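You operate a simulated robot arm through the tools that you are given. There is no shell and no other tool. Be economical: measure what you need, move in short steps, check, and stop when the job is done.

You are at the controls of a simulated two-armed robot. One attempt, no reset.

TASK
Put the green rolled form from the top of the brown table on the wide shelf of the rack and the blue rolled form on the shelf of the blue drawer table. Put the jug from the steel shelf on the green mat. Pull the bushes drawer open. The order is free. Set down upright: jug.

The check looks at the end state, three seconds after you hand in, the way a careful person would. Anything else that was tipped, shoved, dropped, spilled or broken makes it a failure.

THE ROBOT
Two 6-joint arms with two-finger parallel grippers on one trunk, on a base that drives. Base frame: it is fixed to the floor where the robot stands at the start and does not move with it; the origin is under the middle of the robot, x ahead of it, y to its left, z up. Readings come in m, degrees, newtons and seconds.
The left shoulder is at the start at [0.06, 0.188, 1.172], the right one opposite. With the tool pointing down near the work surface each hand reaches from about 0.1 to 0.6 m from the robot's upright axis, wherever it stands, measured 20 degrees to its own side. Places, roughly: bushes drawer [0.2, 0.7, 0.7]; green mat [0.2, 1.8, 0.9]; shelf of the blue drawer table [-1.4, -1.4, 0.2]; wide shelf of the rack (121x20 cm) [-4.4, 0.56, 0.8]. Payload 1.57 kg a hand.
Tool frame (each hand has its own): the origin (TCP) lies between the finger pads and is the grasp point; the fingertips stand 0.03 m ahead of it; z points along the fingers, y is the line along which they close. Largest opening 0.11 m; finger width 0.024, thickness 0.012; the body of the gripper, 0.048 by 0.112 m, starts 0.078 m behind the TCP.
Orientation is that of the tool frame in the base frame, as a unit quaternion [w, x, y, z]. With the fingers straight down and closing along the base's y, the tool's x points along the base's -x, its y along +y and its z along -z.

THE INTERFACE
- The arms move only by the tool drive_tool. It takes "left_series", "right_series" or both (then of equal length, played together; a hand with none holds still); each is a list of rows, each an object (a shift or turn left out is 0, a gripper value left out holds the last) with "rotation": the turn, a rotation vector about the tool's x, y, z in degrees, a list of three; "dp": the shift along the tool's x, y, z in mm, a list of three; "claw": the gripper command, from -1 (shut) to 1 (fully open), values between in proportion. In form: [{"rotation": [ax, ay, az], "dp": [tx, ty, tz], "claw": claw}, ...]. A call has 1 to 10 rows; each row shifts and turns the commanded pose from where the row before left it, along the tool's axes as they then stand. Rows are played at 5 a second. More than 0.05 m and 8.6 degrees between two rows, or a gripper value outside its range, and nothing of the call is played. Where a pose cannot be reached the arm comes as near as it can. A force on the tool above 40 N (or 10 N above the force at the start of the call, whichever is more), or a blocked arm, ends the call early, and 0.2 s more pass. Each finger travels about 0.153 m/s and halts on what it meets, pressing with about 26 N; the grip force reading is that of the motor and also rises with nothing between the fingers. The clock runs only during rows and for 0.2 s after the last one: add rows that do not move to give the fingers time. It gives the time, the measured TCP pose, the force on the tool (base axes), the opening and the grip force at its end, in the units of the frame above (readings bear some noise), with the torque about the TCP (base axes, N m) and any sound that the robot's microphone picked up.
- Cameras (640 x 400 px; columns grow to the right, rows downward): "scene" is now at [0.0046, 0.0327, 1.6878]; the picture's right is [0.52, -0.85, 0.00], its down [-0.72, -0.44, -0.54] and it looks along [0.46, 0.28, -0.84] (base axes); focal length 279 px, centre (320, 200). "left" rides on the left gripper at [0.07, -0.016, -0.141] in its tool frame; the picture's right is [0.23, 0.97, 0.00], its down [-0.85, 0.20, -0.48] and it looks along [-0.47, 0.11, 0.88] (tool axes); focal length 222 px, centre (320, 200). "right" rides on the right gripper at [0.07, 0.016, -0.141] in its tool frame; the picture's right is [-0.23, 0.97, 0.00], its down [-0.86, -0.20, -0.48] and it looks along [-0.47, -0.11, 0.88] (tool axes); focal length 222 px, centre (320, 200). There is no depth. A picture from a camera that has moved, and an enlarged one, comes with that camera's place and axes in the base frame and with its lens. The place of the scene camera against the robot may be out by one fixed shift of up to 0.018 m in any direction.
- get_image(camera): a new picture of that camera. The clock stands still meanwhile.
- slide_trunk(by): slides the trunk up (or, below 0, down) by that many m; the arms and the scene camera ride with it, the base frame stays. It gives what a move gives, with no picture.
- steer(legs): drives the robot by 1 to 6 legs, each [ahead, left, turn to the left] in m, m and degrees, along the robot's own axes; the way and the turn of a leg run together, so that a leg with both is an arc; at most 1.5 m and 180 degrees a leg. The arms and the cameras ride along, it lands a little off, and it stops where it bumps. It gives what a move gives.
- pan_tilt(pan, tilt): turns the head with the scene camera to pan (to the left, within 86 degrees either way) and tilt (down, from -29 to 69), counted from straight ahead of the robot. It gives what a move gives.
- inspect(camera, box): a new picture of the part [left, top, right, bottom] of that camera's present view, enlarged. The clock stands still meanwhile.
- finish_job(): hands the job in; it is judged then, once.

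Go step by step. Nothing tells you exact positions but the pictures and the camera data: compare them with the known pose of the tool, close in by small moves and look again before you grip or let go. The budget is 165 turns and 122 pictures, counting those below and the enlarged ones. Unless the task says otherwise, let go and move clear before handing in, and close with one line.

The tools are called after "Request:" as name(argument=value, ...) on one line, values as JSON. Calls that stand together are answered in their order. drive_tool: Moves the arms, as the interface text tells. Its arguments: {"type":"object","properties":{"left_series":{"type":"array"},"right_series":{"type":"array"}},"required":[]} The other tools are called the same way: slide_trunk (by) slides the trunk up or down; steer (legs) drives the base; pan_tilt (pan, tilt) turns the head that bears the scene camera; get_image (camera) takes a picture; inspect (camera, box) takes an enlarged picture of a part of a camera's view; finish_job () hands the job in.

At the start:

```text
time: 0.0
left_ee_pos: [0.2838, 0.4236, 1.1128]
left_ee_rot: [0.0, -0.001, 1.0, 0.001]
left_force: [1.0, 0.0, 0.7]
left_ft_torque: [0.01, -0.02, 0.03]
left_finger_gap: 0.1102
left_finger_force: 0.0
right_ee_pos: [0.3417, 0.0268, 1.1926]
right_ee_rot: [0.0, 0.0, 1.0, 0.0]
right_force: [0.2, -0.2, 0.2]
right_ft_torque: [0.0, 0.0, 0.05]
right_finger_gap: 0.1099
right_finger_force: 0.0
trunk travel left (down, up): [-0.8, 0.19]
robot x, y, heading: [0.0036, 0.0027, -0.1]
head pan, tilt: [31.3, 57.6]
```

scene: 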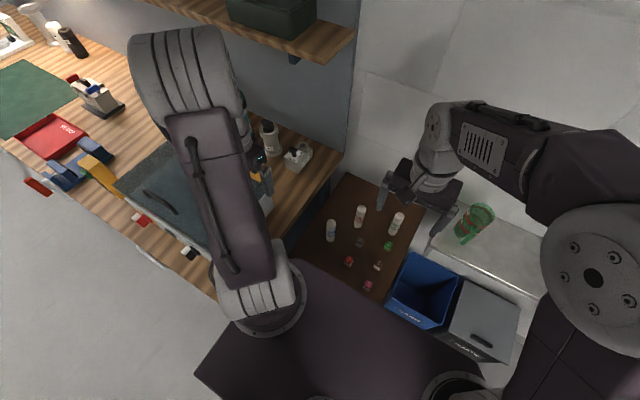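
right: 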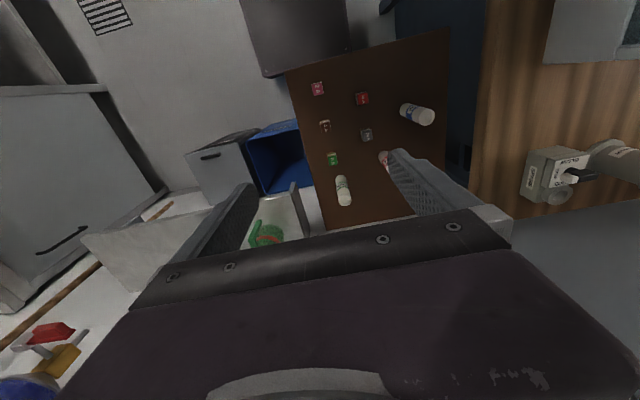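
left: 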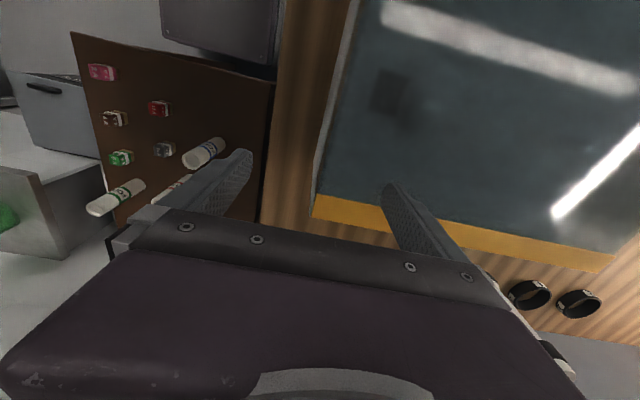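

I see a brown table with rolled forms on it, a green jug on a steel shelf and a counter with drawers and a green mat to the left. I'll zoom in for detail first.

Request:
inspect(camera="scene", box=[280, 160, 520, 310])

Request:
inspect(camera="scene", box=[0, 80, 320, 280])

Request:
inspect(camera="right", box=[240, 40, 480, 240])

```text
2.67 times, centred on (400, 235) of scene
camera zoom: at [0.0046, 0.0327, 1.6878], right [0.52, -0.85, 0.0], down [-0.72, -0.44, -0.54], along [0.46, 0.28, -0.84], focal length 745 px, centre (107, 107)
```

zoom: 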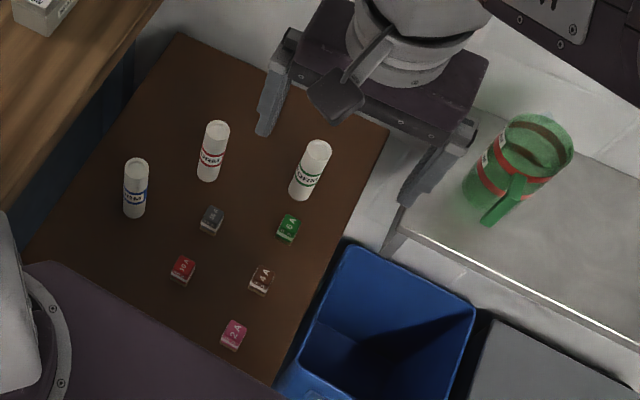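

```text
2.00 times, centred on (160, 180) of scene
camera zoom: at [0.0046, 0.0327, 1.6878], right [0.52, -0.85, 0.0], down [-0.72, -0.44, -0.54], along [0.46, 0.28, -0.84], focal length 559 px, centre (640, 240)
```

zoom: 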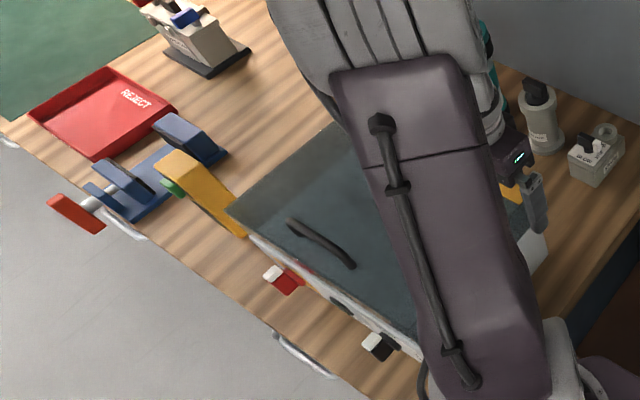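

```text
2.00 times, centred on (360, 140) of right
camera zoom: at [0.2742, 0.0442, 1.3328], right [0.23, 0.97, 0.0], down [0.86, -0.2, 0.48], along [0.47, -0.11, -0.88], focal length 444 px, centre (240, 320)
```

zoom: 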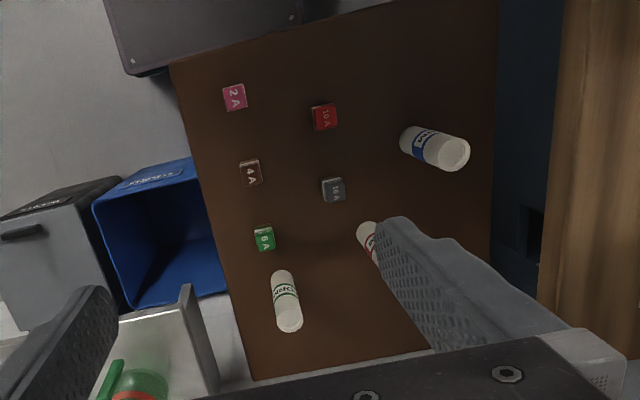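

The rolls seem to stand upright on the brown table, the green one near (0.5, 0.03) and the blue one near (0.3, 0.3). I'll look around for the other places.

Request:
pan_tilt(pan=60, tilt=40)

Request:
get_image(camera="scene")

Request:
pan_tilt(pan=-40, tilt=45)

Request:
get_image(camera="scene")

Request:
pan_tilt(pan=86, tilt=20)

Request:
get_image(camera="scene")

Request:
pan_tilt(pan=-86, tilt=25)

Request:
get_image(camera="scene")

```text
time: 0.9
left_ee_pos: [0.2829, 0.4233, 1.1101]
left_ee_rot: [0.0, 0.0, 1.0, 0.0]
left_force: [0.4, 0.3, 0.2]
left_ft_torque: [-0.02, 0.0, -0.02]
left_finger_gap: 0.11
left_finger_force: 0.1
right_ee_pos: [0.3418, 0.0271, 1.1926]
right_ee_rot: [0.0, 0.0, 1.0, -0.001]
right_force: [0.6, 0.2, 0.3]
right_ft_torque: [0.0, 0.0, -0.02]
right_finger_gap: 0.1099
right_finger_force: 0.0
trunk travel left (down, up): [-0.8, 0.19]
robot x, y, heading: [-0.0015, 0.0015, 0.2]
head pan, tilt: [60.0, 40.0]
```

```text
115 pictures are left
camera scene: at [-0.0121, 0.0701, 1.7117], right [0.87, -0.5, 0.0], down [-0.32, -0.56, -0.77], along [0.38, 0.66, -0.64], focal length 279 px, centre (320, 200)
```

scene: 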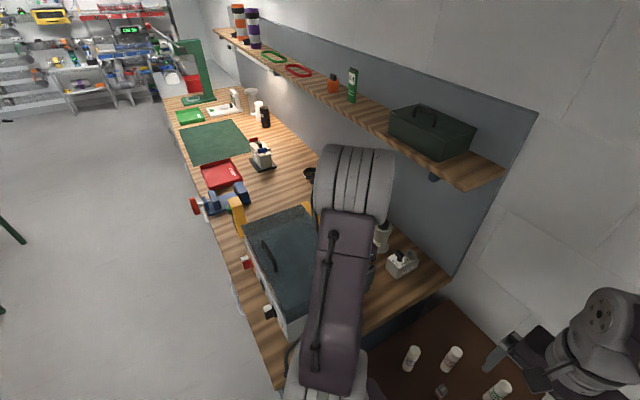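

```text
time: 2.7
left_ee_pos: [0.2821, 0.4235, 1.1115]
left_ee_rot: [0.0, 0.0, 1.0, 0.0]
left_force: [0.1, -0.6, 0.2]
left_ft_torque: [0.03, 0.01, -0.03]
left_finger_gap: 0.1101
left_finger_force: 0.2
right_ee_pos: [0.342, 0.0277, 1.193]
right_ee_rot: [0.0, 0.0, 1.0, 0.0]
right_force: [1.1, -0.2, 0.8]
right_ft_torque: [0.01, 0.02, 0.02]
right_finger_gap: 0.1101
right_finger_force: 0.0
trunk travel left (down, up): [-0.8, 0.19]
robot x, y, heading: [0.0019, 0.0017, -0.1]
head pan, tilt: [-40.0, 45.0]
```

```text
114 pictures are left
camera scene: at [0.0077, -0.0556, 1.7045], right [-0.64, -0.77, 0.0], down [-0.54, 0.45, -0.71], along [0.54, -0.45, -0.71], focal length 279 px, centre (320, 200)
```

scene: 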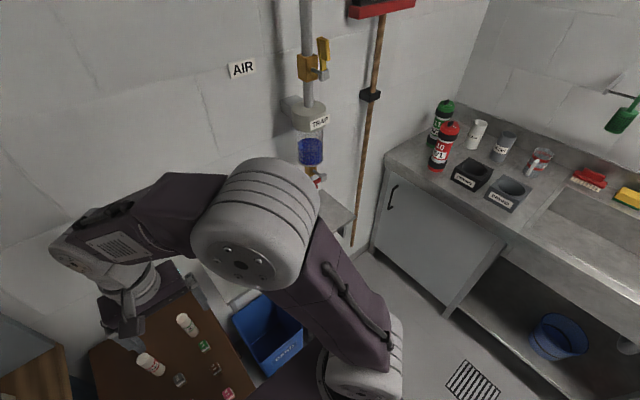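

```text
time: 4.8
left_ee_pos: [0.2829, 0.4234, 1.1122]
left_ee_rot: [0.0, 0.001, 1.0, 0.0]
left_force: [0.1, -0.3, 0.0]
left_ft_torque: [-0.01, 0.02, 0.02]
left_finger_gap: 0.11
left_finger_force: 0.1
right_ee_pos: [0.342, 0.0275, 1.1938]
right_ee_rot: [0.0, 0.0, 1.0, 0.0]
right_force: [0.3, 0.6, -0.5]
right_ft_torque: [-0.03, -0.03, -0.01]
right_finger_gap: 0.11
right_finger_force: 0.2
trunk travel left (down, up): [-0.8, 0.19]
robot x, y, heading: [0.0027, 0.0039, -0.1]
head pan, tilt: [85.9, 20.0]
```

```text
113 pictures are left
camera scene: at [-0.048, 0.0895, 1.7431], right [1.0, -0.07, 0.0], down [-0.02, -0.34, -0.94], along [0.07, 0.94, -0.34], focal length 279 px, centre (320, 200)
```

scene: 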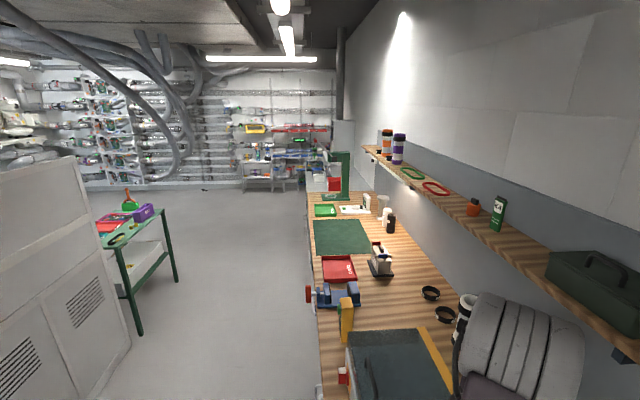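

```text
time: 7.4
left_ee_pos: [0.2824, 0.4236, 1.1114]
left_ee_rot: [0.0, 0.0, 1.0, 0.0]
left_force: [0.8, 0.4, -0.3]
left_ft_torque: [-0.01, 0.01, 0.04]
left_finger_gap: 0.1101
left_finger_force: 0.0
right_ee_pos: [0.3425, 0.0264, 1.1937]
right_ee_rot: [0.0, 0.0, 1.0, 0.0]
right_force: [-0.1, 0.6, -0.1]
right_ft_torque: [0.0, -0.02, -0.02]
right_finger_gap: 0.1102
right_finger_force: 0.0
trunk travel left (down, up): [-0.8, 0.19]
robot x, y, heading: [-0.0008, 0.0004, -0.1]
head pan, tilt: [-85.9, 25.0]
```

```text
112 pictures are left
camera scene: at [-0.0481, -0.0953, 1.7351], right [-1.0, -0.07, 0.0], down [-0.03, 0.42, -0.91], along [0.06, -0.9, -0.42], focal length 279 px, centre (320, 200)
```

scene: 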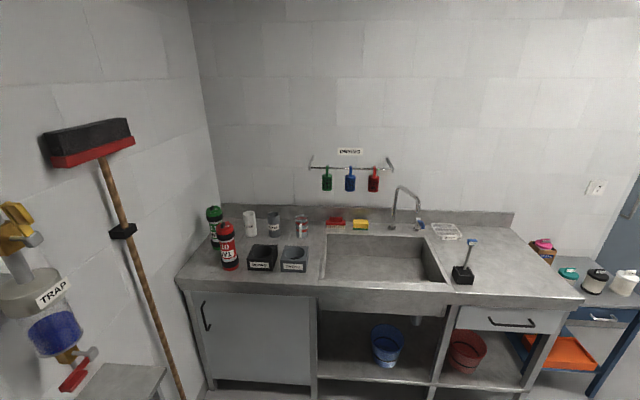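

The jug is near (0.55, -0.15, 0.95) on the steel shelf to the right, and the blue drawer table is to the right of the sink. I'll look at the jug more closely.

Request:
pan_tilt(pan=-8, tilt=52)

Request:
get_image(camera="scene")

Request:
inspect(camera="right", box=[180, 160, 380, 285])

```text
time: 8.9
left_ee_pos: [0.2821, 0.4242, 1.1125]
left_ee_rot: [0.0, 0.001, 1.0, 0.0]
left_force: [0.2, 0.4, 0.0]
left_ft_torque: [-0.03, -0.03, 0.02]
left_finger_gap: 0.11
left_finger_force: 0.1
right_ee_pos: [0.3422, 0.0268, 1.1921]
right_ee_rot: [0.0, 0.0, 1.0, 0.0]
right_force: [-0.3, 0.3, -0.3]
right_ft_torque: [0.01, 0.0, 0.0]
right_finger_gap: 0.1098
right_finger_force: 0.0
trunk travel left (down, up): [-0.8, 0.19]
robot x, y, heading: [-0.0, -0.0034, 0.1]
head pan, tilt: [-8.0, 52.0]
```

```text
111 pictures are left
camera scene: at [0.0198, -0.0139, 1.6949], right [-0.14, -0.99, 0.0], down [-0.78, 0.11, -0.62], along [0.61, -0.09, -0.79], focal length 279 px, centre (320, 200)
```

scene: 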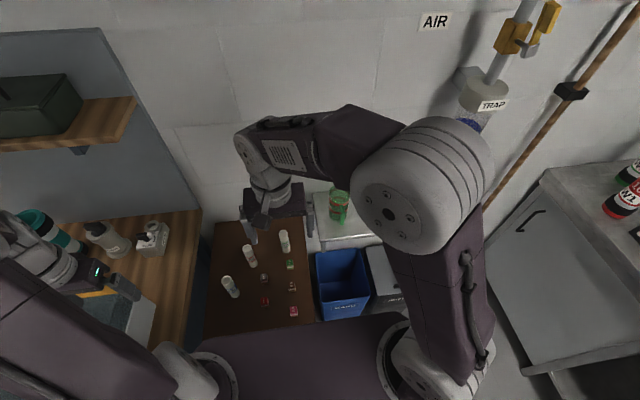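

```text
3.20 times, centred on (280, 222) of right
camera zoom: at [0.2742, 0.0441, 1.3328], right [0.23, 0.97, 0.0], down [0.86, -0.2, 0.48], along [0.47, -0.11, -0.88], focal length 711 px, centre (448, 128)
```

zoom: 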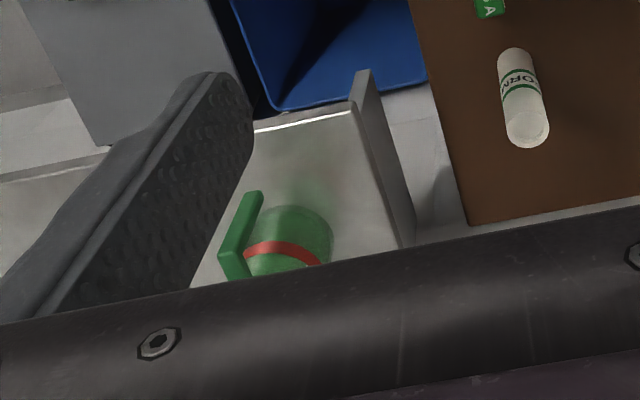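

The jug's handle points toward the robot and a little to the right. I'll zoom in for its size, then bring the right hand over it.

Request:
inspect(camera="scene", box=[220, 170, 400, 282])

Request:
drive_tool(right_series=[{"dp": [0, 0, -40]}, {"dp": [0, 0, -40]}, {"dp": [0, -45, 0]}, {"dp": [0, -45, 0]}, {"dp": [0, -45, 0]}, {"dp": [-45, -15, 0]}, {"dp": [-45, 0, 0]}, {"dp": [0, 0, 0]}])

Request:
get_image(camera="right")

Request:
get_image(camera="scene")

```text
3.56 times, centred on (310, 226) of scene
camera zoom: at [0.0198, -0.0139, 1.6949], right [-0.14, -0.99, 0.0], down [-0.78, 0.11, -0.62], along [0.61, -0.09, -0.79], focal length 993 px, centre (356, 108)
```

zoom: 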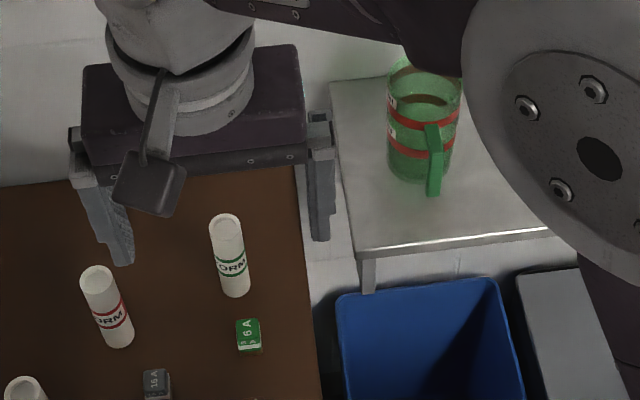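

```text
time: 10.7
left_ee_pos: [0.2819, 0.4235, 1.1113]
left_ee_rot: [0.001, 0.0, 1.0, 0.0]
left_force: [-0.3, 0.8, 0.6]
left_ft_torque: [0.01, -0.01, 0.05]
left_finger_gap: 0.1099
left_finger_force: 0.2
right_ee_pos: [0.4307, -0.1208, 1.2738]
right_ee_rot: [0.0, 0.0, 1.0, 0.001]
right_force: [1.1, -0.1, 0.6]
right_ft_torque: [0.03, -0.06, -0.02]
right_finger_gap: 0.1095
right_finger_force: 0.2
trunk travel left (down, up): [-0.8, 0.19]
robot x, y, heading: [-0.002, 0.0025, -0.1]
head pan, tilt: [-8.0, 52.0]
```

```text
108 pictures are left
camera right: at [0.3616, -0.1044, 1.4144], right [0.23, 0.97, 0.0], down [0.85, -0.2, 0.48], along [0.47, -0.11, -0.88], focal length 222 px, centre (320, 200)
```

right: 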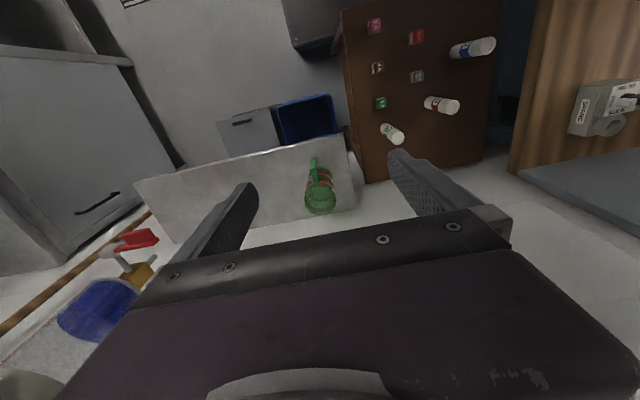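

```text
107 pictures are left
camera scene: at [0.0172, -0.0141, 1.6949], right [-0.14, -0.99, 0.0], down [-0.78, 0.11, -0.62], along [0.61, -0.09, -0.79], focal length 279 px, centre (320, 200)
```

scene: 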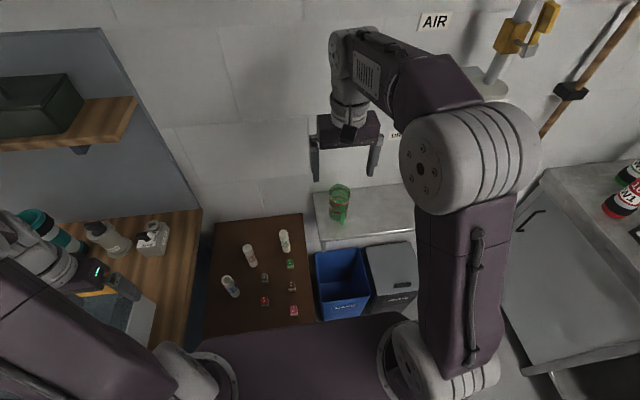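

The jug is in view of both cameras now. I'll zoom in on both to triangulate it.

Request:
inspect(camera="right", box=[240, 80, 440, 240])

Request:
inspect(camera="scene", box=[200, 170, 360, 320])

```text
2.50 times, centred on (340, 160) of right
camera zoom: at [0.3616, -0.1044, 1.4144], right [0.23, 0.97, 0.0], down [0.85, -0.2, 0.48], along [0.47, -0.11, -0.88], focal length 555 px, centre (270, 300)
```

zoom: 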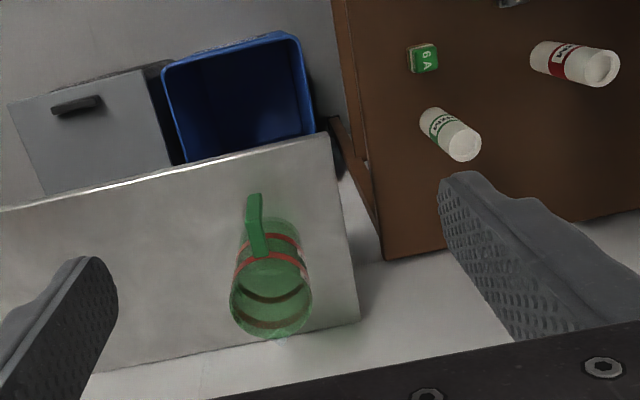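

```text
2.67 times, centred on (280, 245) of scene
camera zoom: at [0.0172, -0.0141, 1.6949], right [-0.14, -0.99, 0.0], down [-0.78, 0.11, -0.62], along [0.61, -0.09, -0.79], focal length 745 px, centre (427, 80)
```

zoom: 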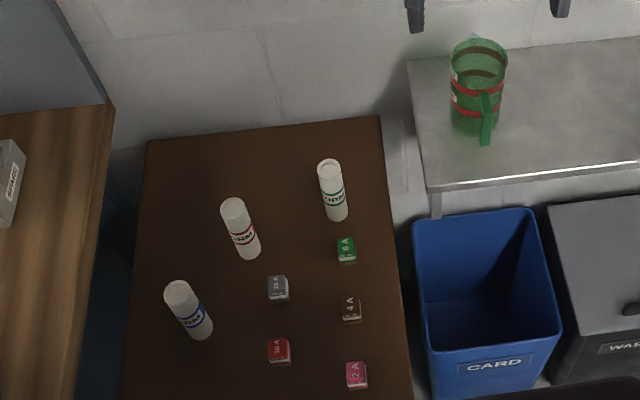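

The jug has a rim about 7 cm wide at roughly (0.585, -0.16, 0.98), its base is at about 0.88, and the handle faces -x. I'll go above it with the fingers closing along y and look again.

Request:
drive_tool(right_series=[{"dp": [-45, -20, 0]}, {"dp": [-45, -20, 0]}, {"dp": [-45, 0, 0]}, {"dp": [0, 0, 40]}, {"dp": [0, 0, 40]}, {"dp": [0, 0, 40]}, {"dp": [0, 0, 30]}, {}, {}])

Request:
get_image(camera="right")

Request:
inspect(camera="scene", box=[280, 120, 440, 220])

```text
time: 12.7
left_ee_pos: [0.2838, 0.4227, 1.1112]
left_ee_rot: [0.0, 0.001, 1.0, -0.001]
left_force: [-0.1, -0.5, -0.3]
left_ft_torque: [-0.03, -0.02, 0.01]
left_finger_gap: 0.11
left_finger_force: 0.1
right_ee_pos: [0.5482, -0.1638, 1.1131]
right_ee_rot: [0.0, 0.0, 1.0, 0.0]
right_force: [0.5, 0.9, 0.2]
right_ft_torque: [-0.05, 0.04, -0.02]
right_finger_gap: 0.1098
right_finger_force: 0.0
right hand out of reach, approached as far as the arm can: row 3
trunk travel left (down, up): [-0.8, 0.19]
robot x, y, heading: [-0.0015, 0.0002, 0.1]
head pan, tilt: [-8.0, 52.0]
```

```text
104 pictures are left
camera right: at [0.4806, -0.1474, 1.2523], right [0.23, 0.97, 0.0], down [0.86, -0.2, 0.48], along [0.47, -0.11, -0.88], focal length 222 px, centre (320, 200)
```

right: 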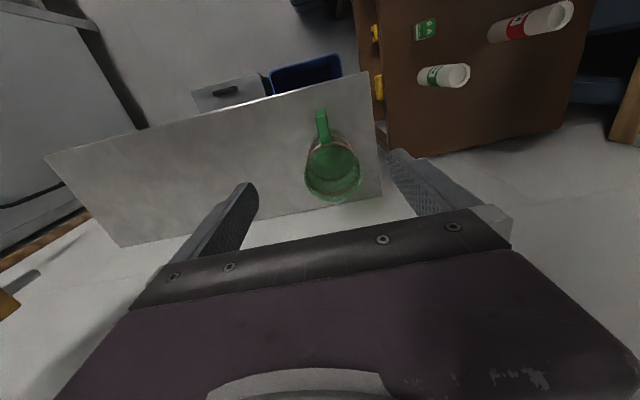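

```text
4.00 times, centred on (360, 170) of scene
camera zoom: at [0.0201, -0.0138, 1.6949], right [-0.14, -0.99, 0.0], down [-0.78, 0.11, -0.62], along [0.61, -0.09, -0.79], focal length 1118 px, centre (160, 320)
```

zoom: 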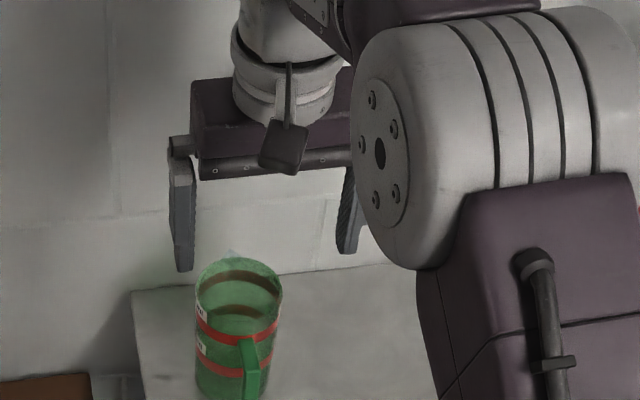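

The jug's rim centre is at about (0.585, -0.156), and the hand is about 4 cm short in x. I'll try to reach further now that the hand is lower.

Request:
drive_tool(right_series=[{"dp": [0, 4, 20]}, {"dp": [-20, 4, 0]}, {"dp": [-17, 0, 0]}, {}, {}])

Request:
get_image(camera="right")

Request:
inspect(camera="scene", box=[280, 120, 440, 220])

```text
time: 13.9
left_ee_pos: [0.2822, 0.4226, 1.1116]
left_ee_rot: [0.0, 0.0, 1.0, 0.0]
left_force: [0.6, -0.6, 0.4]
left_ft_torque: [0.01, 0.01, 0.05]
left_finger_gap: 0.11
left_finger_force: 0.1
right_ee_pos: [0.5846, -0.1556, 1.0936]
right_ee_rot: [0.0, 0.0, 1.0, 0.0]
right_force: [-0.1, 0.0, 0.5]
right_ft_torque: [0.02, 0.03, 0.03]
right_finger_gap: 0.1099
right_finger_force: 0.0
trunk travel left (down, up): [-0.8, 0.19]
robot x, y, heading: [-0.0006, -0.0011, 0.2]
head pan, tilt: [-8.0, 52.0]
```

```text
102 pictures are left
camera right: at [0.517, -0.1395, 1.2336], right [0.23, 0.97, 0.0], down [0.86, -0.2, 0.48], along [0.47, -0.11, -0.88], focal length 222 px, centre (320, 200)
```

right: 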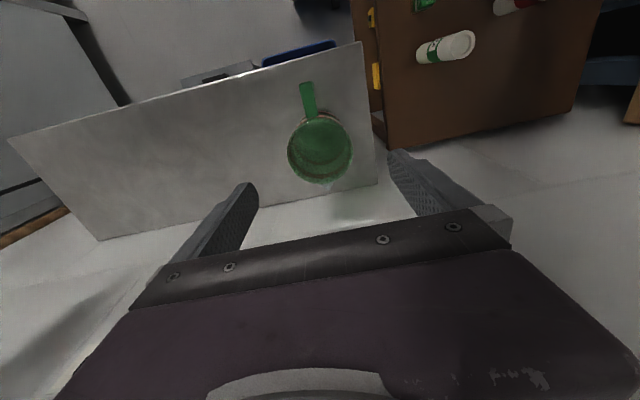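

```text
4.00 times, centred on (360, 170) of scene
camera zoom: at [0.0198, -0.0137, 1.6949], right [-0.14, -0.99, 0.0], down [-0.78, 0.11, -0.62], along [0.61, -0.09, -0.79], focal length 1118 px, centre (160, 320)
```

zoom: 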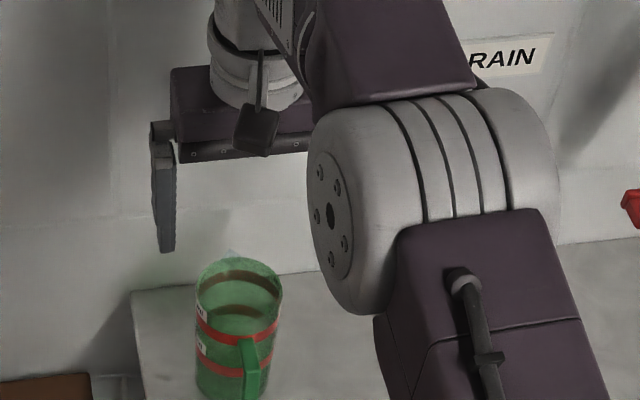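

The hand is centred over the rim, which is at about (0.582, -0.155, 0.995). Next I descend to z of about 0.95.

Request:
drive_tool(right_series=[{"dp": [2, 0, 30]}, {"dp": [0, 0, 30]}, {"dp": [0, 0, 30]}, {"dp": [0, 0, 30]}, {"dp": [0, 0, 23]}, {}, {}])

Request:
get_image(camera="right")

Request:
inspect(camera="scene", box=[280, 140, 440, 240])

```text
time: 15.5
left_ee_pos: [0.2833, 0.4234, 1.1133]
left_ee_rot: [0.0, 0.0, 1.0, 0.0]
left_force: [0.2, -1.2, 0.0]
left_ft_torque: [0.01, 0.03, 0.02]
left_finger_gap: 0.1101
left_finger_force: 0.1
right_ee_pos: [0.582, -0.1558, 0.9503]
right_ee_rot: [0.0, 0.0, 1.0, 0.0]
right_force: [0.1, 0.2, 0.8]
right_ft_torque: [0.03, 0.01, -0.02]
right_finger_gap: 0.1099
right_finger_force: 0.1
trunk travel left (down, up): [-0.8, 0.19]
robot x, y, heading: [-0.0007, -0.0, 0.0]
head pan, tilt: [-8.0, 52.0]
```

```text
100 pictures are left
camera right: at [0.5126, -0.1393, 1.0896], right [0.23, 0.97, 0.0], down [0.86, -0.2, 0.48], along [0.47, -0.11, -0.88], focal length 222 px, centre (320, 200)
```

right: 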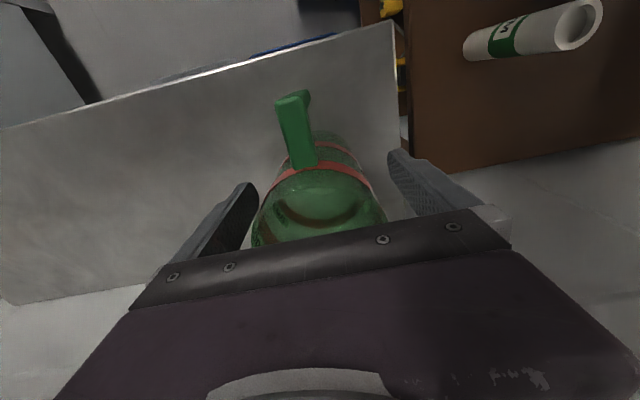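

```text
4.00 times, centred on (360, 190) of scene
camera zoom: at [0.0198, -0.0139, 1.6949], right [-0.14, -0.99, 0.0], down [-0.78, 0.11, -0.62], along [0.61, -0.09, -0.79], focal length 1118 px, centre (160, 240)
```

zoom: 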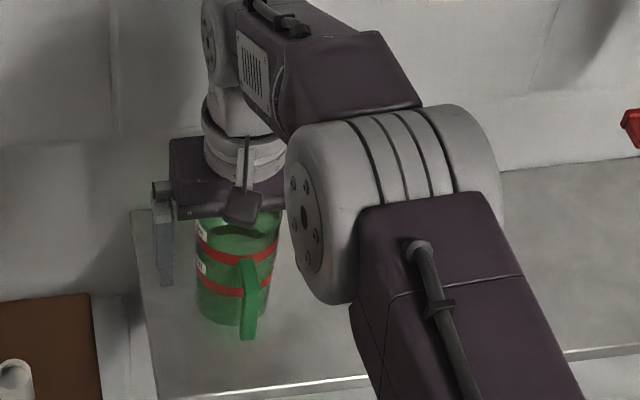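

The jug sits between the fingers, so I close and check the grip.

Request:
drive_tool(right_series=[{"claw": 0.3}, {"claw": -0.2}, {"claw": -1}, {}, {}])

```text
time: 16.7
left_ee_pos: [0.2831, 0.4234, 1.1118]
left_ee_rot: [0.0, -0.001, 1.0, 0.0]
left_force: [0.4, -0.3, 0.1]
left_ft_torque: [0.0, 0.01, 0.01]
left_finger_gap: 0.1099
left_finger_force: 0.0
right_ee_pos: [0.5802, -0.1561, 0.9501]
right_ee_rot: [0.0, 0.0, 1.0, 0.0]
right_force: [0.7, 0.5, -0.2]
right_ft_torque: [-0.01, -0.01, 0.02]
right_finger_gap: 0.0701
right_finger_force: 25.7
trunk travel left (down, up): [-0.8, 0.19]
robot x, y, heading: [0.0014, -0.0004, 0.1]
head pan, tilt: [-8.0, 52.0]
```

The jug is gripped with a gap of 0.070 m. I lift it straight up, then draw it back.

Request:
drive_tool(right_series=[{"dp": [0, 0, -25]}, {"dp": [0, 0, -30]}, {"dp": [0, 0, -30]}, {"dp": [0, 0, -30]}, {"dp": [0, 0, -30]}, {"dp": [30, 0, -30]}, {"dp": [40, 0, 0]}, {"dp": [40, 0, 0]}, {"dp": [40, 0, 0]}, {}])

Request:
pan_tilt(pan=70, tilt=45)

Request:
get_image(camera="scene")

Request:
get_image(camera="right")

```text
time: 18.9
left_ee_pos: [0.2828, 0.4232, 1.1125]
left_ee_rot: [0.001, 0.001, 1.0, 0.0]
left_force: [-0.7, -0.3, 0.1]
left_ft_torque: [0.02, -0.03, 0.0]
left_finger_gap: 0.1099
left_finger_force: 0.0
right_ee_pos: [0.4309, -0.1568, 1.1236]
right_ee_rot: [0.001, -0.001, 1.0, 0.0]
right_force: [0.1, 0.0, -1.0]
right_ft_torque: [0.02, 0.03, 0.02]
right_finger_gap: 0.0701
right_finger_force: 25.9
trunk travel left (down, up): [-0.8, 0.19]
robot x, y, heading: [0.001, -0.0009, 0.1]
head pan, tilt: [-8.0, 52.0]
```

```text
time: 20.4
left_ee_pos: [0.2818, 0.4226, 1.1126]
left_ee_rot: [-0.001, 0.0, 1.0, 0.0]
left_force: [0.1, 0.5, -0.6]
left_ft_torque: [0.03, -0.03, 0.03]
left_finger_gap: 0.11
left_finger_force: 0.0
right_ee_pos: [0.4313, -0.1553, 1.1242]
right_ee_rot: [0.001, -0.001, 1.0, 0.001]
right_force: [-0.9, 0.9, -1.1]
right_ft_torque: [-0.02, -0.03, 0.0]
right_finger_gap: 0.0698
right_finger_force: 26.5
trunk travel left (down, up): [-0.8, 0.19]
robot x, y, heading: [-0.0026, -0.0007, 0.2]
head pan, tilt: [70.0, 45.0]
```

```text
98 pictures are left
camera scene: at [-0.0267, 0.0729, 1.7045], right [0.94, -0.34, 0.0], down [-0.24, -0.66, -0.71], along [0.24, 0.66, -0.71], focal length 279 px, centre (320, 200)
```

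scene: 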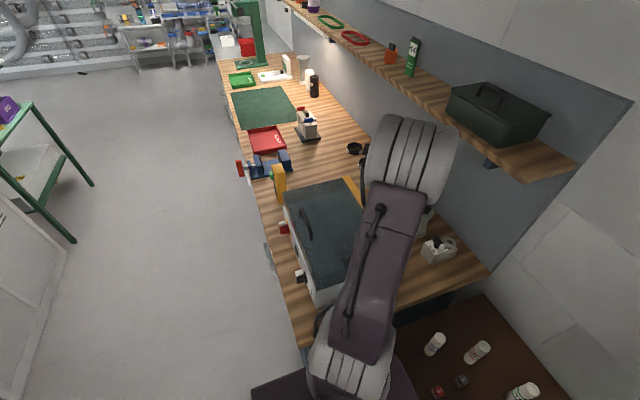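

```text
97 pictures are left
camera right: at [0.3629, -0.1392, 1.2641], right [0.23, 0.97, 0.0], down [0.86, -0.2, 0.48], along [0.47, -0.11, -0.88], focal length 222 px, centre (320, 200)
```

right: 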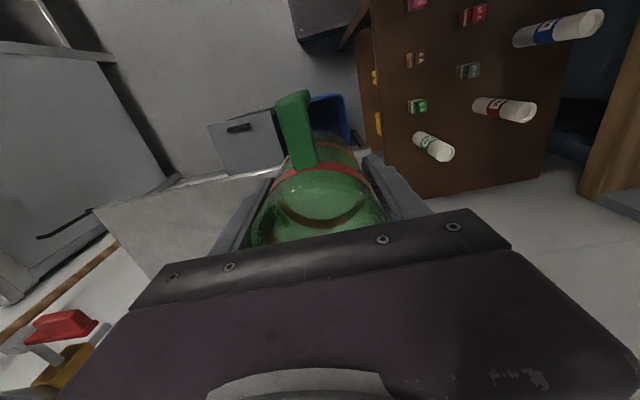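

The jug is held securely. The counter's front edge is at x of about 0.02 and the mat spans roughly x 0.02 to 0.36 and y 1.48 to 1.95. I'll back off, slide left, and look.

Request:
steer(legs=[[-0.6, 0, 0], [0, 0.95, 0], [0, 0.9, 0]])

Request:
pan_tilt(pan=10, tilt=45)

Request:
get_image(camera="scene")

```text
time: 32.7
left_ee_pos: [-0.2946, 2.2797, 1.1122]
left_ee_rot: [0.0, 0.005, 1.0, 0.0]
left_force: [0.1, -0.5, -0.3]
left_ft_torque: [-0.05, 0.02, 0.0]
left_finger_gap: 0.1101
left_finger_force: 0.0
right_ee_pos: [-0.1515, 1.6993, 1.1254]
right_ee_rot: [0.0, 0.006, 1.0, 0.0]
right_force: [-0.7, 0.7, -0.2]
right_ft_torque: [0.02, 0.01, -0.01]
right_finger_gap: 0.07
right_finger_force: 26.2
trunk travel left (down, up): [-0.8, 0.19]
robot x, y, heading: [-0.5765, 1.8567, -0.7]
head pan, tilt: [70.0, 45.0]
```

```text
time: 34.0
left_ee_pos: [-0.2944, 2.2813, 1.1106]
left_ee_rot: [0.0, 0.005, 1.0, 0.0]
left_force: [0.7, -0.1, -0.6]
left_ft_torque: [-0.01, 0.02, -0.01]
left_finger_gap: 0.1099
left_finger_force: 0.1
right_ee_pos: [-0.1507, 1.6992, 1.1241]
right_ee_rot: [0.001, 0.005, 1.0, 0.0]
right_force: [-0.6, -0.4, -1.4]
right_ft_torque: [0.02, 0.01, -0.01]
right_finger_gap: 0.0698
right_finger_force: 25.9
trunk travel left (down, up): [-0.8, 0.19]
robot x, y, heading: [-0.5813, 1.8609, -0.6]
head pan, tilt: [10.0, 45.0]
```

```text
96 pictures are left
camera scene: at [-0.5551, 1.8702, 1.7045], right [0.16, -0.99, 0.0], down [-0.7, -0.12, -0.71], along [0.7, 0.12, -0.71], focal length 279 px, centre (320, 200)
```

scene: 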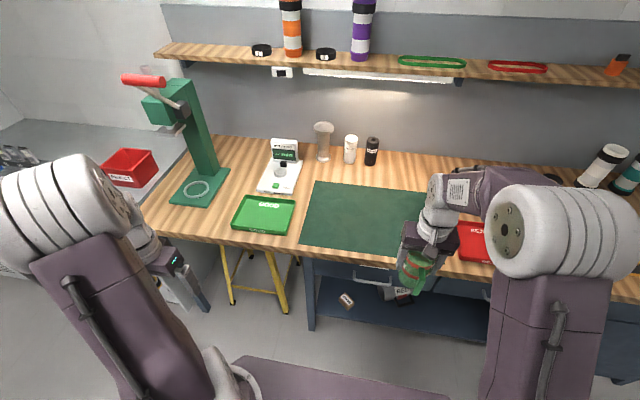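

The mat spans x of about 0.01 to 0.35 and y of about 1.55 to 2.04, and it is clear. I drive ahead 0.2 m and reach over it.

Request:
steer(legs=[[0.2, 0.03, 0.6]])

Request:
drive_tool(right_series=[{"dp": [-40, 0, 0]}, {"dp": [-40, 0, 0]}, {"dp": [-30, 0, 0]}, {"dp": [0, 0, 40]}, {"dp": [0, 0, 40]}, {"dp": [0, 0, 30]}, {}])

Request:
get_image(camera="scene")

Request:
get_image(camera="right")

```text
time: 35.6
left_ee_pos: [-0.0987, 2.3128, 1.1122]
left_ee_rot: [0.002, -0.001, 1.0, 0.0]
left_force: [0.5, 0.3, 0.6]
left_ft_torque: [-0.02, -0.04, 0.01]
left_finger_gap: 0.1102
left_finger_force: 0.0
right_ee_pos: [0.0513, 1.7328, 1.1254]
right_ee_rot: [0.001, -0.001, 1.0, -0.001]
right_force: [-0.4, -0.1, -1.1]
right_ft_torque: [0.0, 0.01, 0.03]
right_finger_gap: 0.0697
right_finger_force: 25.5
trunk travel left (down, up): [-0.8, 0.19]
robot x, y, heading: [-0.3771, 1.8921, -0.0]
head pan, tilt: [10.0, 45.0]
```

```text
time: 37.2
left_ee_pos: [-0.0966, 2.3123, 1.111]
left_ee_rot: [0.001, -0.002, 1.0, -0.001]
left_force: [-0.2, -0.3, 0.8]
left_ft_torque: [-0.01, -0.01, -0.01]
left_finger_gap: 0.1099
left_finger_force: 0.3
right_ee_pos: [0.161, 1.7313, 1.0145]
right_ee_rot: [0.0, -0.001, 1.0, 0.0]
right_force: [0.1, 0.1, -0.8]
right_ft_torque: [0.04, 0.02, 0.01]
right_finger_gap: 0.07
right_finger_force: 26.1
trunk travel left (down, up): [-0.8, 0.19]
robot x, y, heading: [-0.3789, 1.8879, 0.2]
head pan, tilt: [10.0, 45.0]
```

```text
95 pictures are left
camera scene: at [-0.3535, 1.8997, 1.7045], right [0.17, -0.98, 0.0], down [-0.7, -0.12, -0.71], along [0.7, 0.12, -0.71], focal length 279 px, centre (320, 200)
```

scene: 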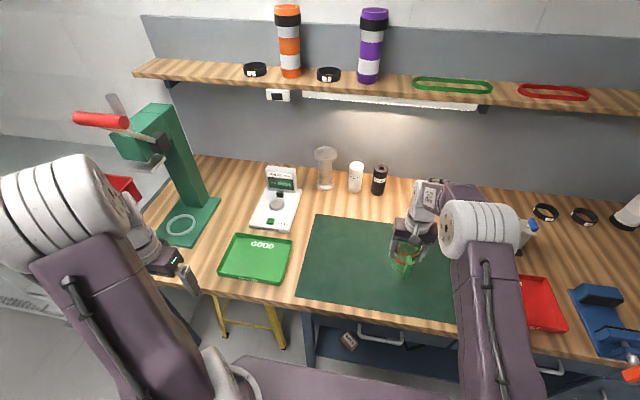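

```text
94 pictures are left
camera right: at [0.0931, 1.7487, 1.1543], right [0.23, 0.97, 0.0], down [0.86, -0.2, 0.48], along [0.47, -0.11, -0.88], focal length 222 px, centre (320, 200)
```

right: 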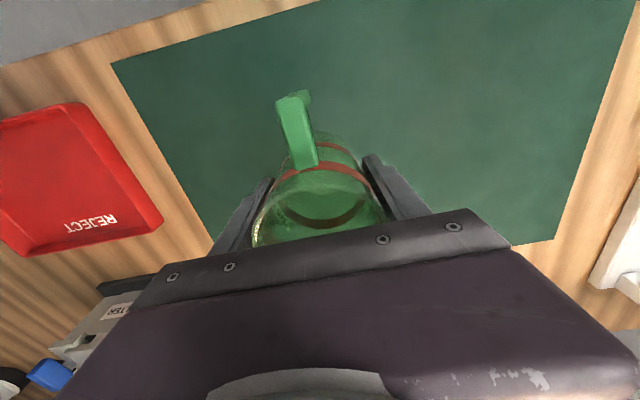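

The jug is over the mat, whose top is at about 0.88. I lower it in small steps and watch the force.

Request:
drive_tool(right_series=[{"dp": [0, 0, 25]}, {"dp": [0, 0, 20]}, {"dp": [0, 0, 5]}, {}])

Request:
inspect(camera="scene", box=[340, 200, 480, 300])

Request:
get_image(camera="right")

```text
time: 38.2
left_ee_pos: [-0.0968, 2.3113, 1.1114]
left_ee_rot: [0.0, -0.001, 1.0, 0.0]
left_force: [0.6, -0.6, -0.2]
left_ft_torque: [-0.04, 0.0, 0.02]
left_finger_gap: 0.1101
left_finger_force: 0.0
right_ee_pos: [0.1627, 1.7327, 0.9637]
right_ee_rot: [0.0, -0.001, 1.0, 0.001]
right_force: [-0.2, 0.2, -1.0]
right_ft_torque: [0.01, -0.01, 0.0]
right_finger_gap: 0.0701
right_finger_force: 26.0
trunk travel left (down, up): [-0.8, 0.19]
robot x, y, heading: [-0.3799, 1.8881, 0.4]
head pan, tilt: [10.0, 45.0]
```

```text
4.00 times, centred on (410, 250) of scene
camera zoom: at [-0.3525, 1.8995, 1.7045], right [0.17, -0.98, 0.0], down [-0.7, -0.12, -0.71], along [0.7, 0.12, -0.71], focal length 1118 px, centre (-40, 0)
```

zoom: 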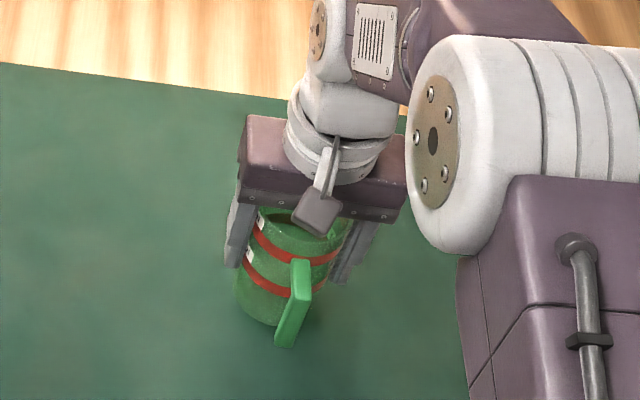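

```text
92 pictures are left
camera right: at [0.0936, 1.7489, 1.1036], right [0.23, 0.97, 0.0], down [0.86, -0.2, 0.48], along [0.47, -0.11, -0.88], focal length 222 px, centre (320, 200)
```

right: 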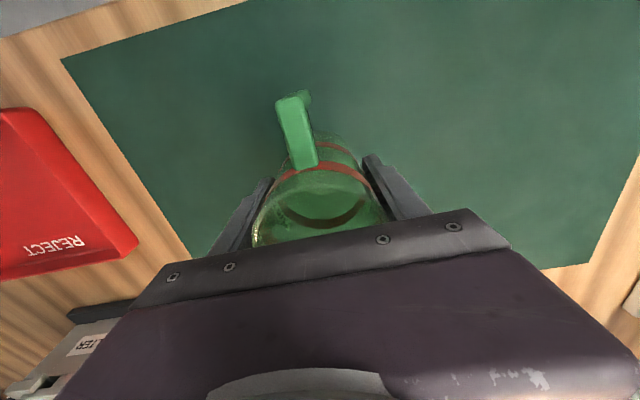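

Request:
drive_tool(right_series=[{"dp": [0, 0, 4]}, {"dp": [0, 0, 4]}, {}])

Request:
drive_tool(right_series=[{"dp": [0, 0, 3]}, {"dp": [0, 0, 3]}, {}])

```text
time: 39.0
left_ee_pos: [-0.0969, 2.313, 1.112]
left_ee_rot: [-0.001, 0.0, 1.0, 0.0]
left_force: [-0.3, 0.1, -0.4]
left_ft_torque: [-0.01, 0.01, -0.01]
left_finger_gap: 0.1097
left_finger_force: 0.1
right_ee_pos: [0.1623, 1.7321, 0.9564]
right_ee_rot: [0.0, -0.001, 1.0, 0.0]
right_force: [0.3, -0.1, -0.7]
right_ft_torque: [-0.03, -0.02, -0.01]
right_finger_gap: 0.0698
right_finger_force: 25.4
trunk travel left (down, up): [-0.8, 0.19]
robot x, y, heading: [-0.3785, 1.8882, -0.0]
head pan, tilt: [10.0, 45.0]
```

```text
time: 39.8
left_ee_pos: [-0.0958, 2.3121, 1.1119]
left_ee_rot: [0.001, -0.001, 1.0, 0.0]
left_force: [0.0, 0.2, 0.3]
left_ft_torque: [-0.03, 0.01, 0.02]
left_finger_gap: 0.1101
left_finger_force: 0.1
right_ee_pos: [0.1622, 1.7324, 0.9518]
right_ee_rot: [0.0, -0.001, 1.0, 0.0]
right_force: [-1.1, 0.5, -0.7]
right_ft_torque: [-0.02, -0.02, 0.0]
right_finger_gap: 0.0699
right_finger_force: 26.0
trunk travel left (down, up): [-0.8, 0.19]
robot x, y, heading: [-0.379, 1.8894, 0.3]
head pan, tilt: [10.0, 45.0]
```

There is no contact yet, so I keep lowering gently.

Request:
drive_tool(right_series=[{"dp": [0, 0, 3]}, {"dp": [0, 0, 3]}, {}])

Request:
drive_tool(right_series=[{"dp": [0, 0, 3]}, {"dp": [0, 0, 2]}, {}])

Request:
inspect(camera="scene", box=[340, 200, 480, 300])

```text
time: 40.6
left_ee_pos: [-0.099, 2.313, 1.1119]
left_ee_rot: [0.0, -0.001, 1.0, 0.001]
left_force: [-0.5, -0.8, -0.2]
left_ft_torque: [0.04, -0.03, -0.03]
left_finger_gap: 0.11
left_finger_force: 0.1
right_ee_pos: [0.1623, 1.7314, 0.9467]
right_ee_rot: [0.003, -0.001, 1.0, 0.0]
right_force: [2.9, -3.7, 16.9]
right_ft_torque: [0.04, -0.13, 0.01]
right_finger_gap: 0.0702
right_finger_force: 26.0
trunk travel left (down, up): [-0.8, 0.19]
robot x, y, heading: [-0.378, 1.8855, 0.3]
head pan, tilt: [10.0, 45.0]
```

```text
time: 41.4
left_ee_pos: [-0.0975, 2.3129, 1.1111]
left_ee_rot: [0.001, -0.001, 1.0, 0.0]
left_force: [-0.2, -1.3, -0.8]
left_ft_torque: [-0.02, 0.02, 0.01]
left_finger_gap: 0.1102
left_finger_force: 0.0
right_ee_pos: [0.1601, 1.7346, 0.9399]
right_ee_rot: [0.001, -0.001, 1.0, -0.001]
right_force: [2.7, -2.2, 17.3]
right_ft_torque: [0.0, 0.14, -0.02]
right_finger_gap: 0.07
right_finger_force: 26.2
trunk travel left (down, up): [-0.8, 0.19]
robot x, y, heading: [-0.3793, 1.891, 0.1]
head pan, tilt: [10.0, 45.0]
```

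```text
4.00 times, centred on (410, 250) of scene
camera zoom: at [-0.3552, 1.8999, 1.7045], right [0.17, -0.98, 0.0], down [-0.7, -0.12, -0.71], along [0.7, 0.12, -0.71], focal length 1118 px, centre (-40, 0)
```

zoom: 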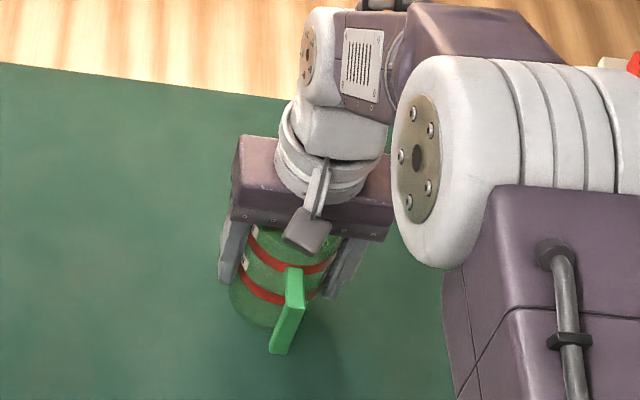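

The jug has touched down, with about 17 N of contact. I open the fingers and rise.

Request:
drive_tool(right_series=[{"claw": -0.1}, {"claw": 0.5}, {"claw": 1}, {}, {}])

Request:
drive_tool(right_series=[{"dp": [0, 0, -30]}, {"dp": [0, 0, -40]}, {"dp": [0, 0, -40]}, {"dp": [0, 0, -40]}, {"dp": [0, 0, -30]}, {"dp": [45, 0, 0]}, {"dp": [45, 0, 0]}, {}])

Request:
get_image(camera="scene")

```text
time: 42.6
left_ee_pos: [-0.0964, 2.3128, 1.1116]
left_ee_rot: [0.001, -0.001, 1.0, 0.0]
left_force: [-0.6, 0.7, 0.3]
left_ft_torque: [0.0, 0.03, 0.0]
left_finger_gap: 0.11
left_finger_force: 0.1
right_ee_pos: [0.1613, 1.7334, 0.9411]
right_ee_rot: [-0.001, 0.0, 1.0, 0.0]
right_force: [-0.2, 0.1, -0.2]
right_ft_torque: [0.03, -0.04, -0.02]
right_finger_gap: 0.1099
right_finger_force: 0.0
trunk travel left (down, up): [-0.8, 0.19]
robot x, y, heading: [-0.3799, 1.8881, 0.1]
head pan, tilt: [10.0, 45.0]
```

```text
time: 44.4
left_ee_pos: [-0.0955, 2.3124, 1.1121]
left_ee_rot: [-0.001, -0.001, 1.0, -0.001]
left_force: [-0.1, 0.2, -0.1]
left_ft_torque: [0.01, 0.0, 0.0]
left_finger_gap: 0.1101
left_finger_force: 0.1
right_ee_pos: [0.0751, 1.7342, 1.1167]
right_ee_rot: [0.0, -0.001, 1.0, 0.0]
right_force: [1.1, 0.0, 0.0]
right_ft_torque: [0.04, 0.01, 0.02]
right_finger_gap: 0.1101
right_finger_force: 0.0
trunk travel left (down, up): [-0.8, 0.19]
robot x, y, heading: [-0.3764, 1.892, 0.2]
head pan, tilt: [10.0, 45.0]
```

```text
90 pictures are left
camera scene: at [-0.3512, 1.8996, 1.7044], right [0.17, -0.98, 0.0], down [-0.7, -0.12, -0.71], along [0.7, 0.12, -0.71], focal length 279 px, centre (320, 200)
```

scene: 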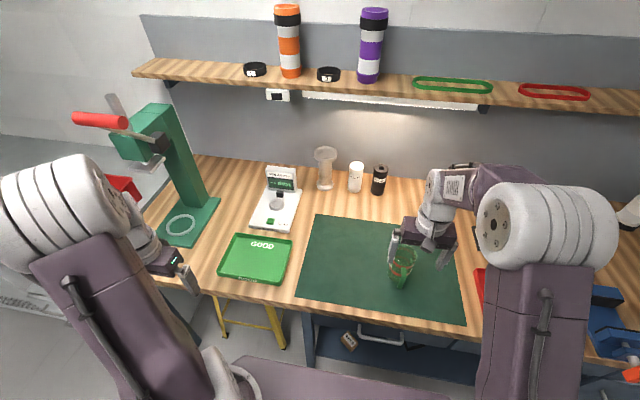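

The jug stands upright on the mat. Next I back off and go along the counter to find the bushes drawer.

Request:
steer(legs=[[-0.4, 0, 0], [0, -1.1, 0]])

Request:
pan_tilt(pan=0, tilt=40)

Request:
get_image(camera="scene")

```text
time: 52.2
left_ee_pos: [-0.4923, 1.2094, 1.112]
left_ee_rot: [0.0, 0.005, 1.0, 0.0]
left_force: [-0.1, 0.5, -1.1]
left_ft_torque: [0.01, -0.01, 0.0]
left_finger_gap: 0.11
left_finger_force: 0.0
right_ee_pos: [-0.3289, 0.6283, 1.1178]
right_ee_rot: [0.0, 0.004, 1.0, 0.0]
right_force: [-0.1, -0.5, 0.6]
right_ft_torque: [0.01, -0.01, 0.0]
right_finger_gap: 0.11
right_finger_force: 0.1
trunk travel left (down, up): [-0.8, 0.19]
robot x, y, heading: [-0.7786, 0.7874, -0.5]
head pan, tilt: [10.0, 45.0]
```

```text
time: 52.9
left_ee_pos: [-0.4934, 1.2098, 1.1117]
left_ee_rot: [0.001, 0.004, 1.0, -0.001]
left_force: [0.5, 1.4, 0.3]
left_ft_torque: [0.02, 0.04, 0.02]
left_finger_gap: 0.1102
left_finger_force: 0.0
right_ee_pos: [-0.3294, 0.6287, 1.1181]
right_ee_rot: [0.0, 0.005, 1.0, 0.0]
right_force: [0.6, -1.1, 0.9]
right_ft_torque: [-0.02, -0.01, -0.01]
right_finger_gap: 0.1101
right_finger_force: 0.0
trunk travel left (down, up): [-0.8, 0.19]
robot x, y, heading: [-0.7788, 0.7886, -0.6]
head pan, tilt: [0.0, 40.0]
```

```text
89 pictures are left
camera scene: at [-0.7483, 0.7849, 1.7117], right [-0.01, -1.0, 0.0], down [-0.64, 0.01, -0.77], along [0.77, -0.01, -0.64], focal length 279 px, centre (320, 200)
```

scene: 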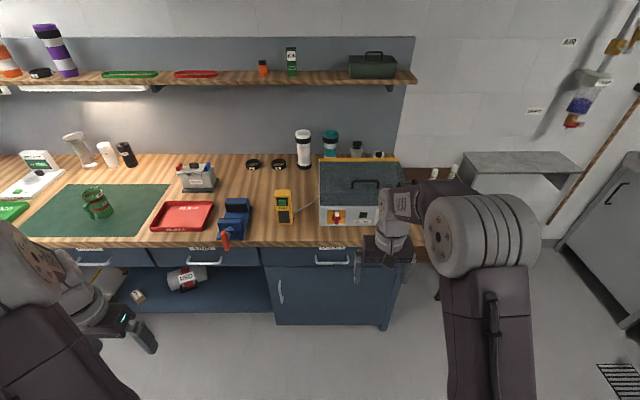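

I see three drawers under the counter top. I zoom in to read their labels.

Request:
inspect(camera="scene", box=[60, 220, 420, 330])

Request:
slide_trunk(by=-0.4)

Request:
pan_tilt(pan=0, tilt=30)

Request:
get_image(camera="scene")

```text
1.78 times, centred on (240, 275) of scene
camera zoom: at [-0.7483, 0.7849, 1.7117], right [-0.01, -1.0, 0.0], down [-0.64, 0.01, -0.77], along [0.77, -0.01, -0.64], focal length 497 px, centre (462, 67)
```

zoom: 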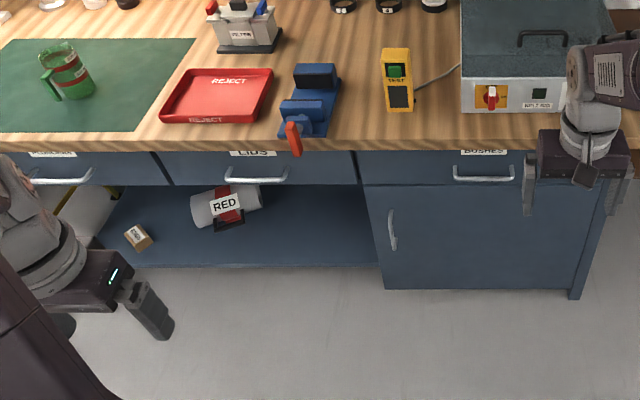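

```text
time: 56.7
left_ee_pos: [-0.493, 1.2095, 0.7117]
left_ee_rot: [0.0, 0.004, 1.0, 0.001]
left_force: [-0.1, -0.7, 0.5]
left_ft_torque: [0.01, -0.03, 0.0]
left_finger_gap: 0.1097
left_finger_force: 0.0
right_ee_pos: [-0.3282, 0.6275, 0.7168]
right_ee_rot: [0.0, 0.004, 1.0, 0.0]
right_force: [0.5, -0.5, 0.2]
right_ft_torque: [0.02, 0.0, 0.0]
right_finger_gap: 0.11
right_finger_force: 0.1
trunk travel left (down, up): [-0.4, 0.59]
robot x, y, heading: [-0.7804, 0.7885, -0.5]
head pan, tilt: [0.0, 40.0]
```

```text
time: 57.4
left_ee_pos: [-0.4925, 1.2105, 0.7111]
left_ee_rot: [0.0, 0.004, 1.0, 0.0]
left_force: [-0.4, 0.4, -0.2]
left_ft_torque: [-0.04, -0.01, 0.01]
left_finger_gap: 0.1099
left_finger_force: 0.0
right_ee_pos: [-0.3278, 0.6283, 0.7164]
right_ee_rot: [0.0, 0.004, 1.0, 0.0]
right_force: [0.9, 0.3, -0.2]
right_ft_torque: [-0.02, 0.01, -0.02]
right_finger_gap: 0.11
right_finger_force: 0.1
trunk travel left (down, up): [-0.4, 0.59]
robot x, y, heading: [-0.7759, 0.7867, -0.6]
head pan, tilt: [0.0, 30.0]
```

```text
87 pictures are left
camera scene: at [-0.7428, 0.7851, 1.327], right [-0.01, -1.0, 0.0], down [-0.5, 0.0, -0.87], along [0.87, -0.01, -0.5], focal length 279 px, centre (320, 200)
```

scene: 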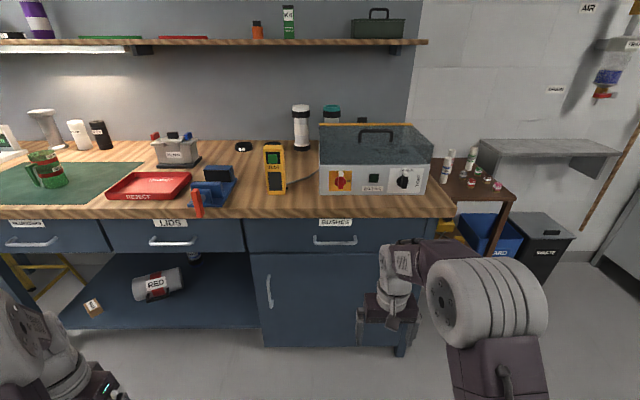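

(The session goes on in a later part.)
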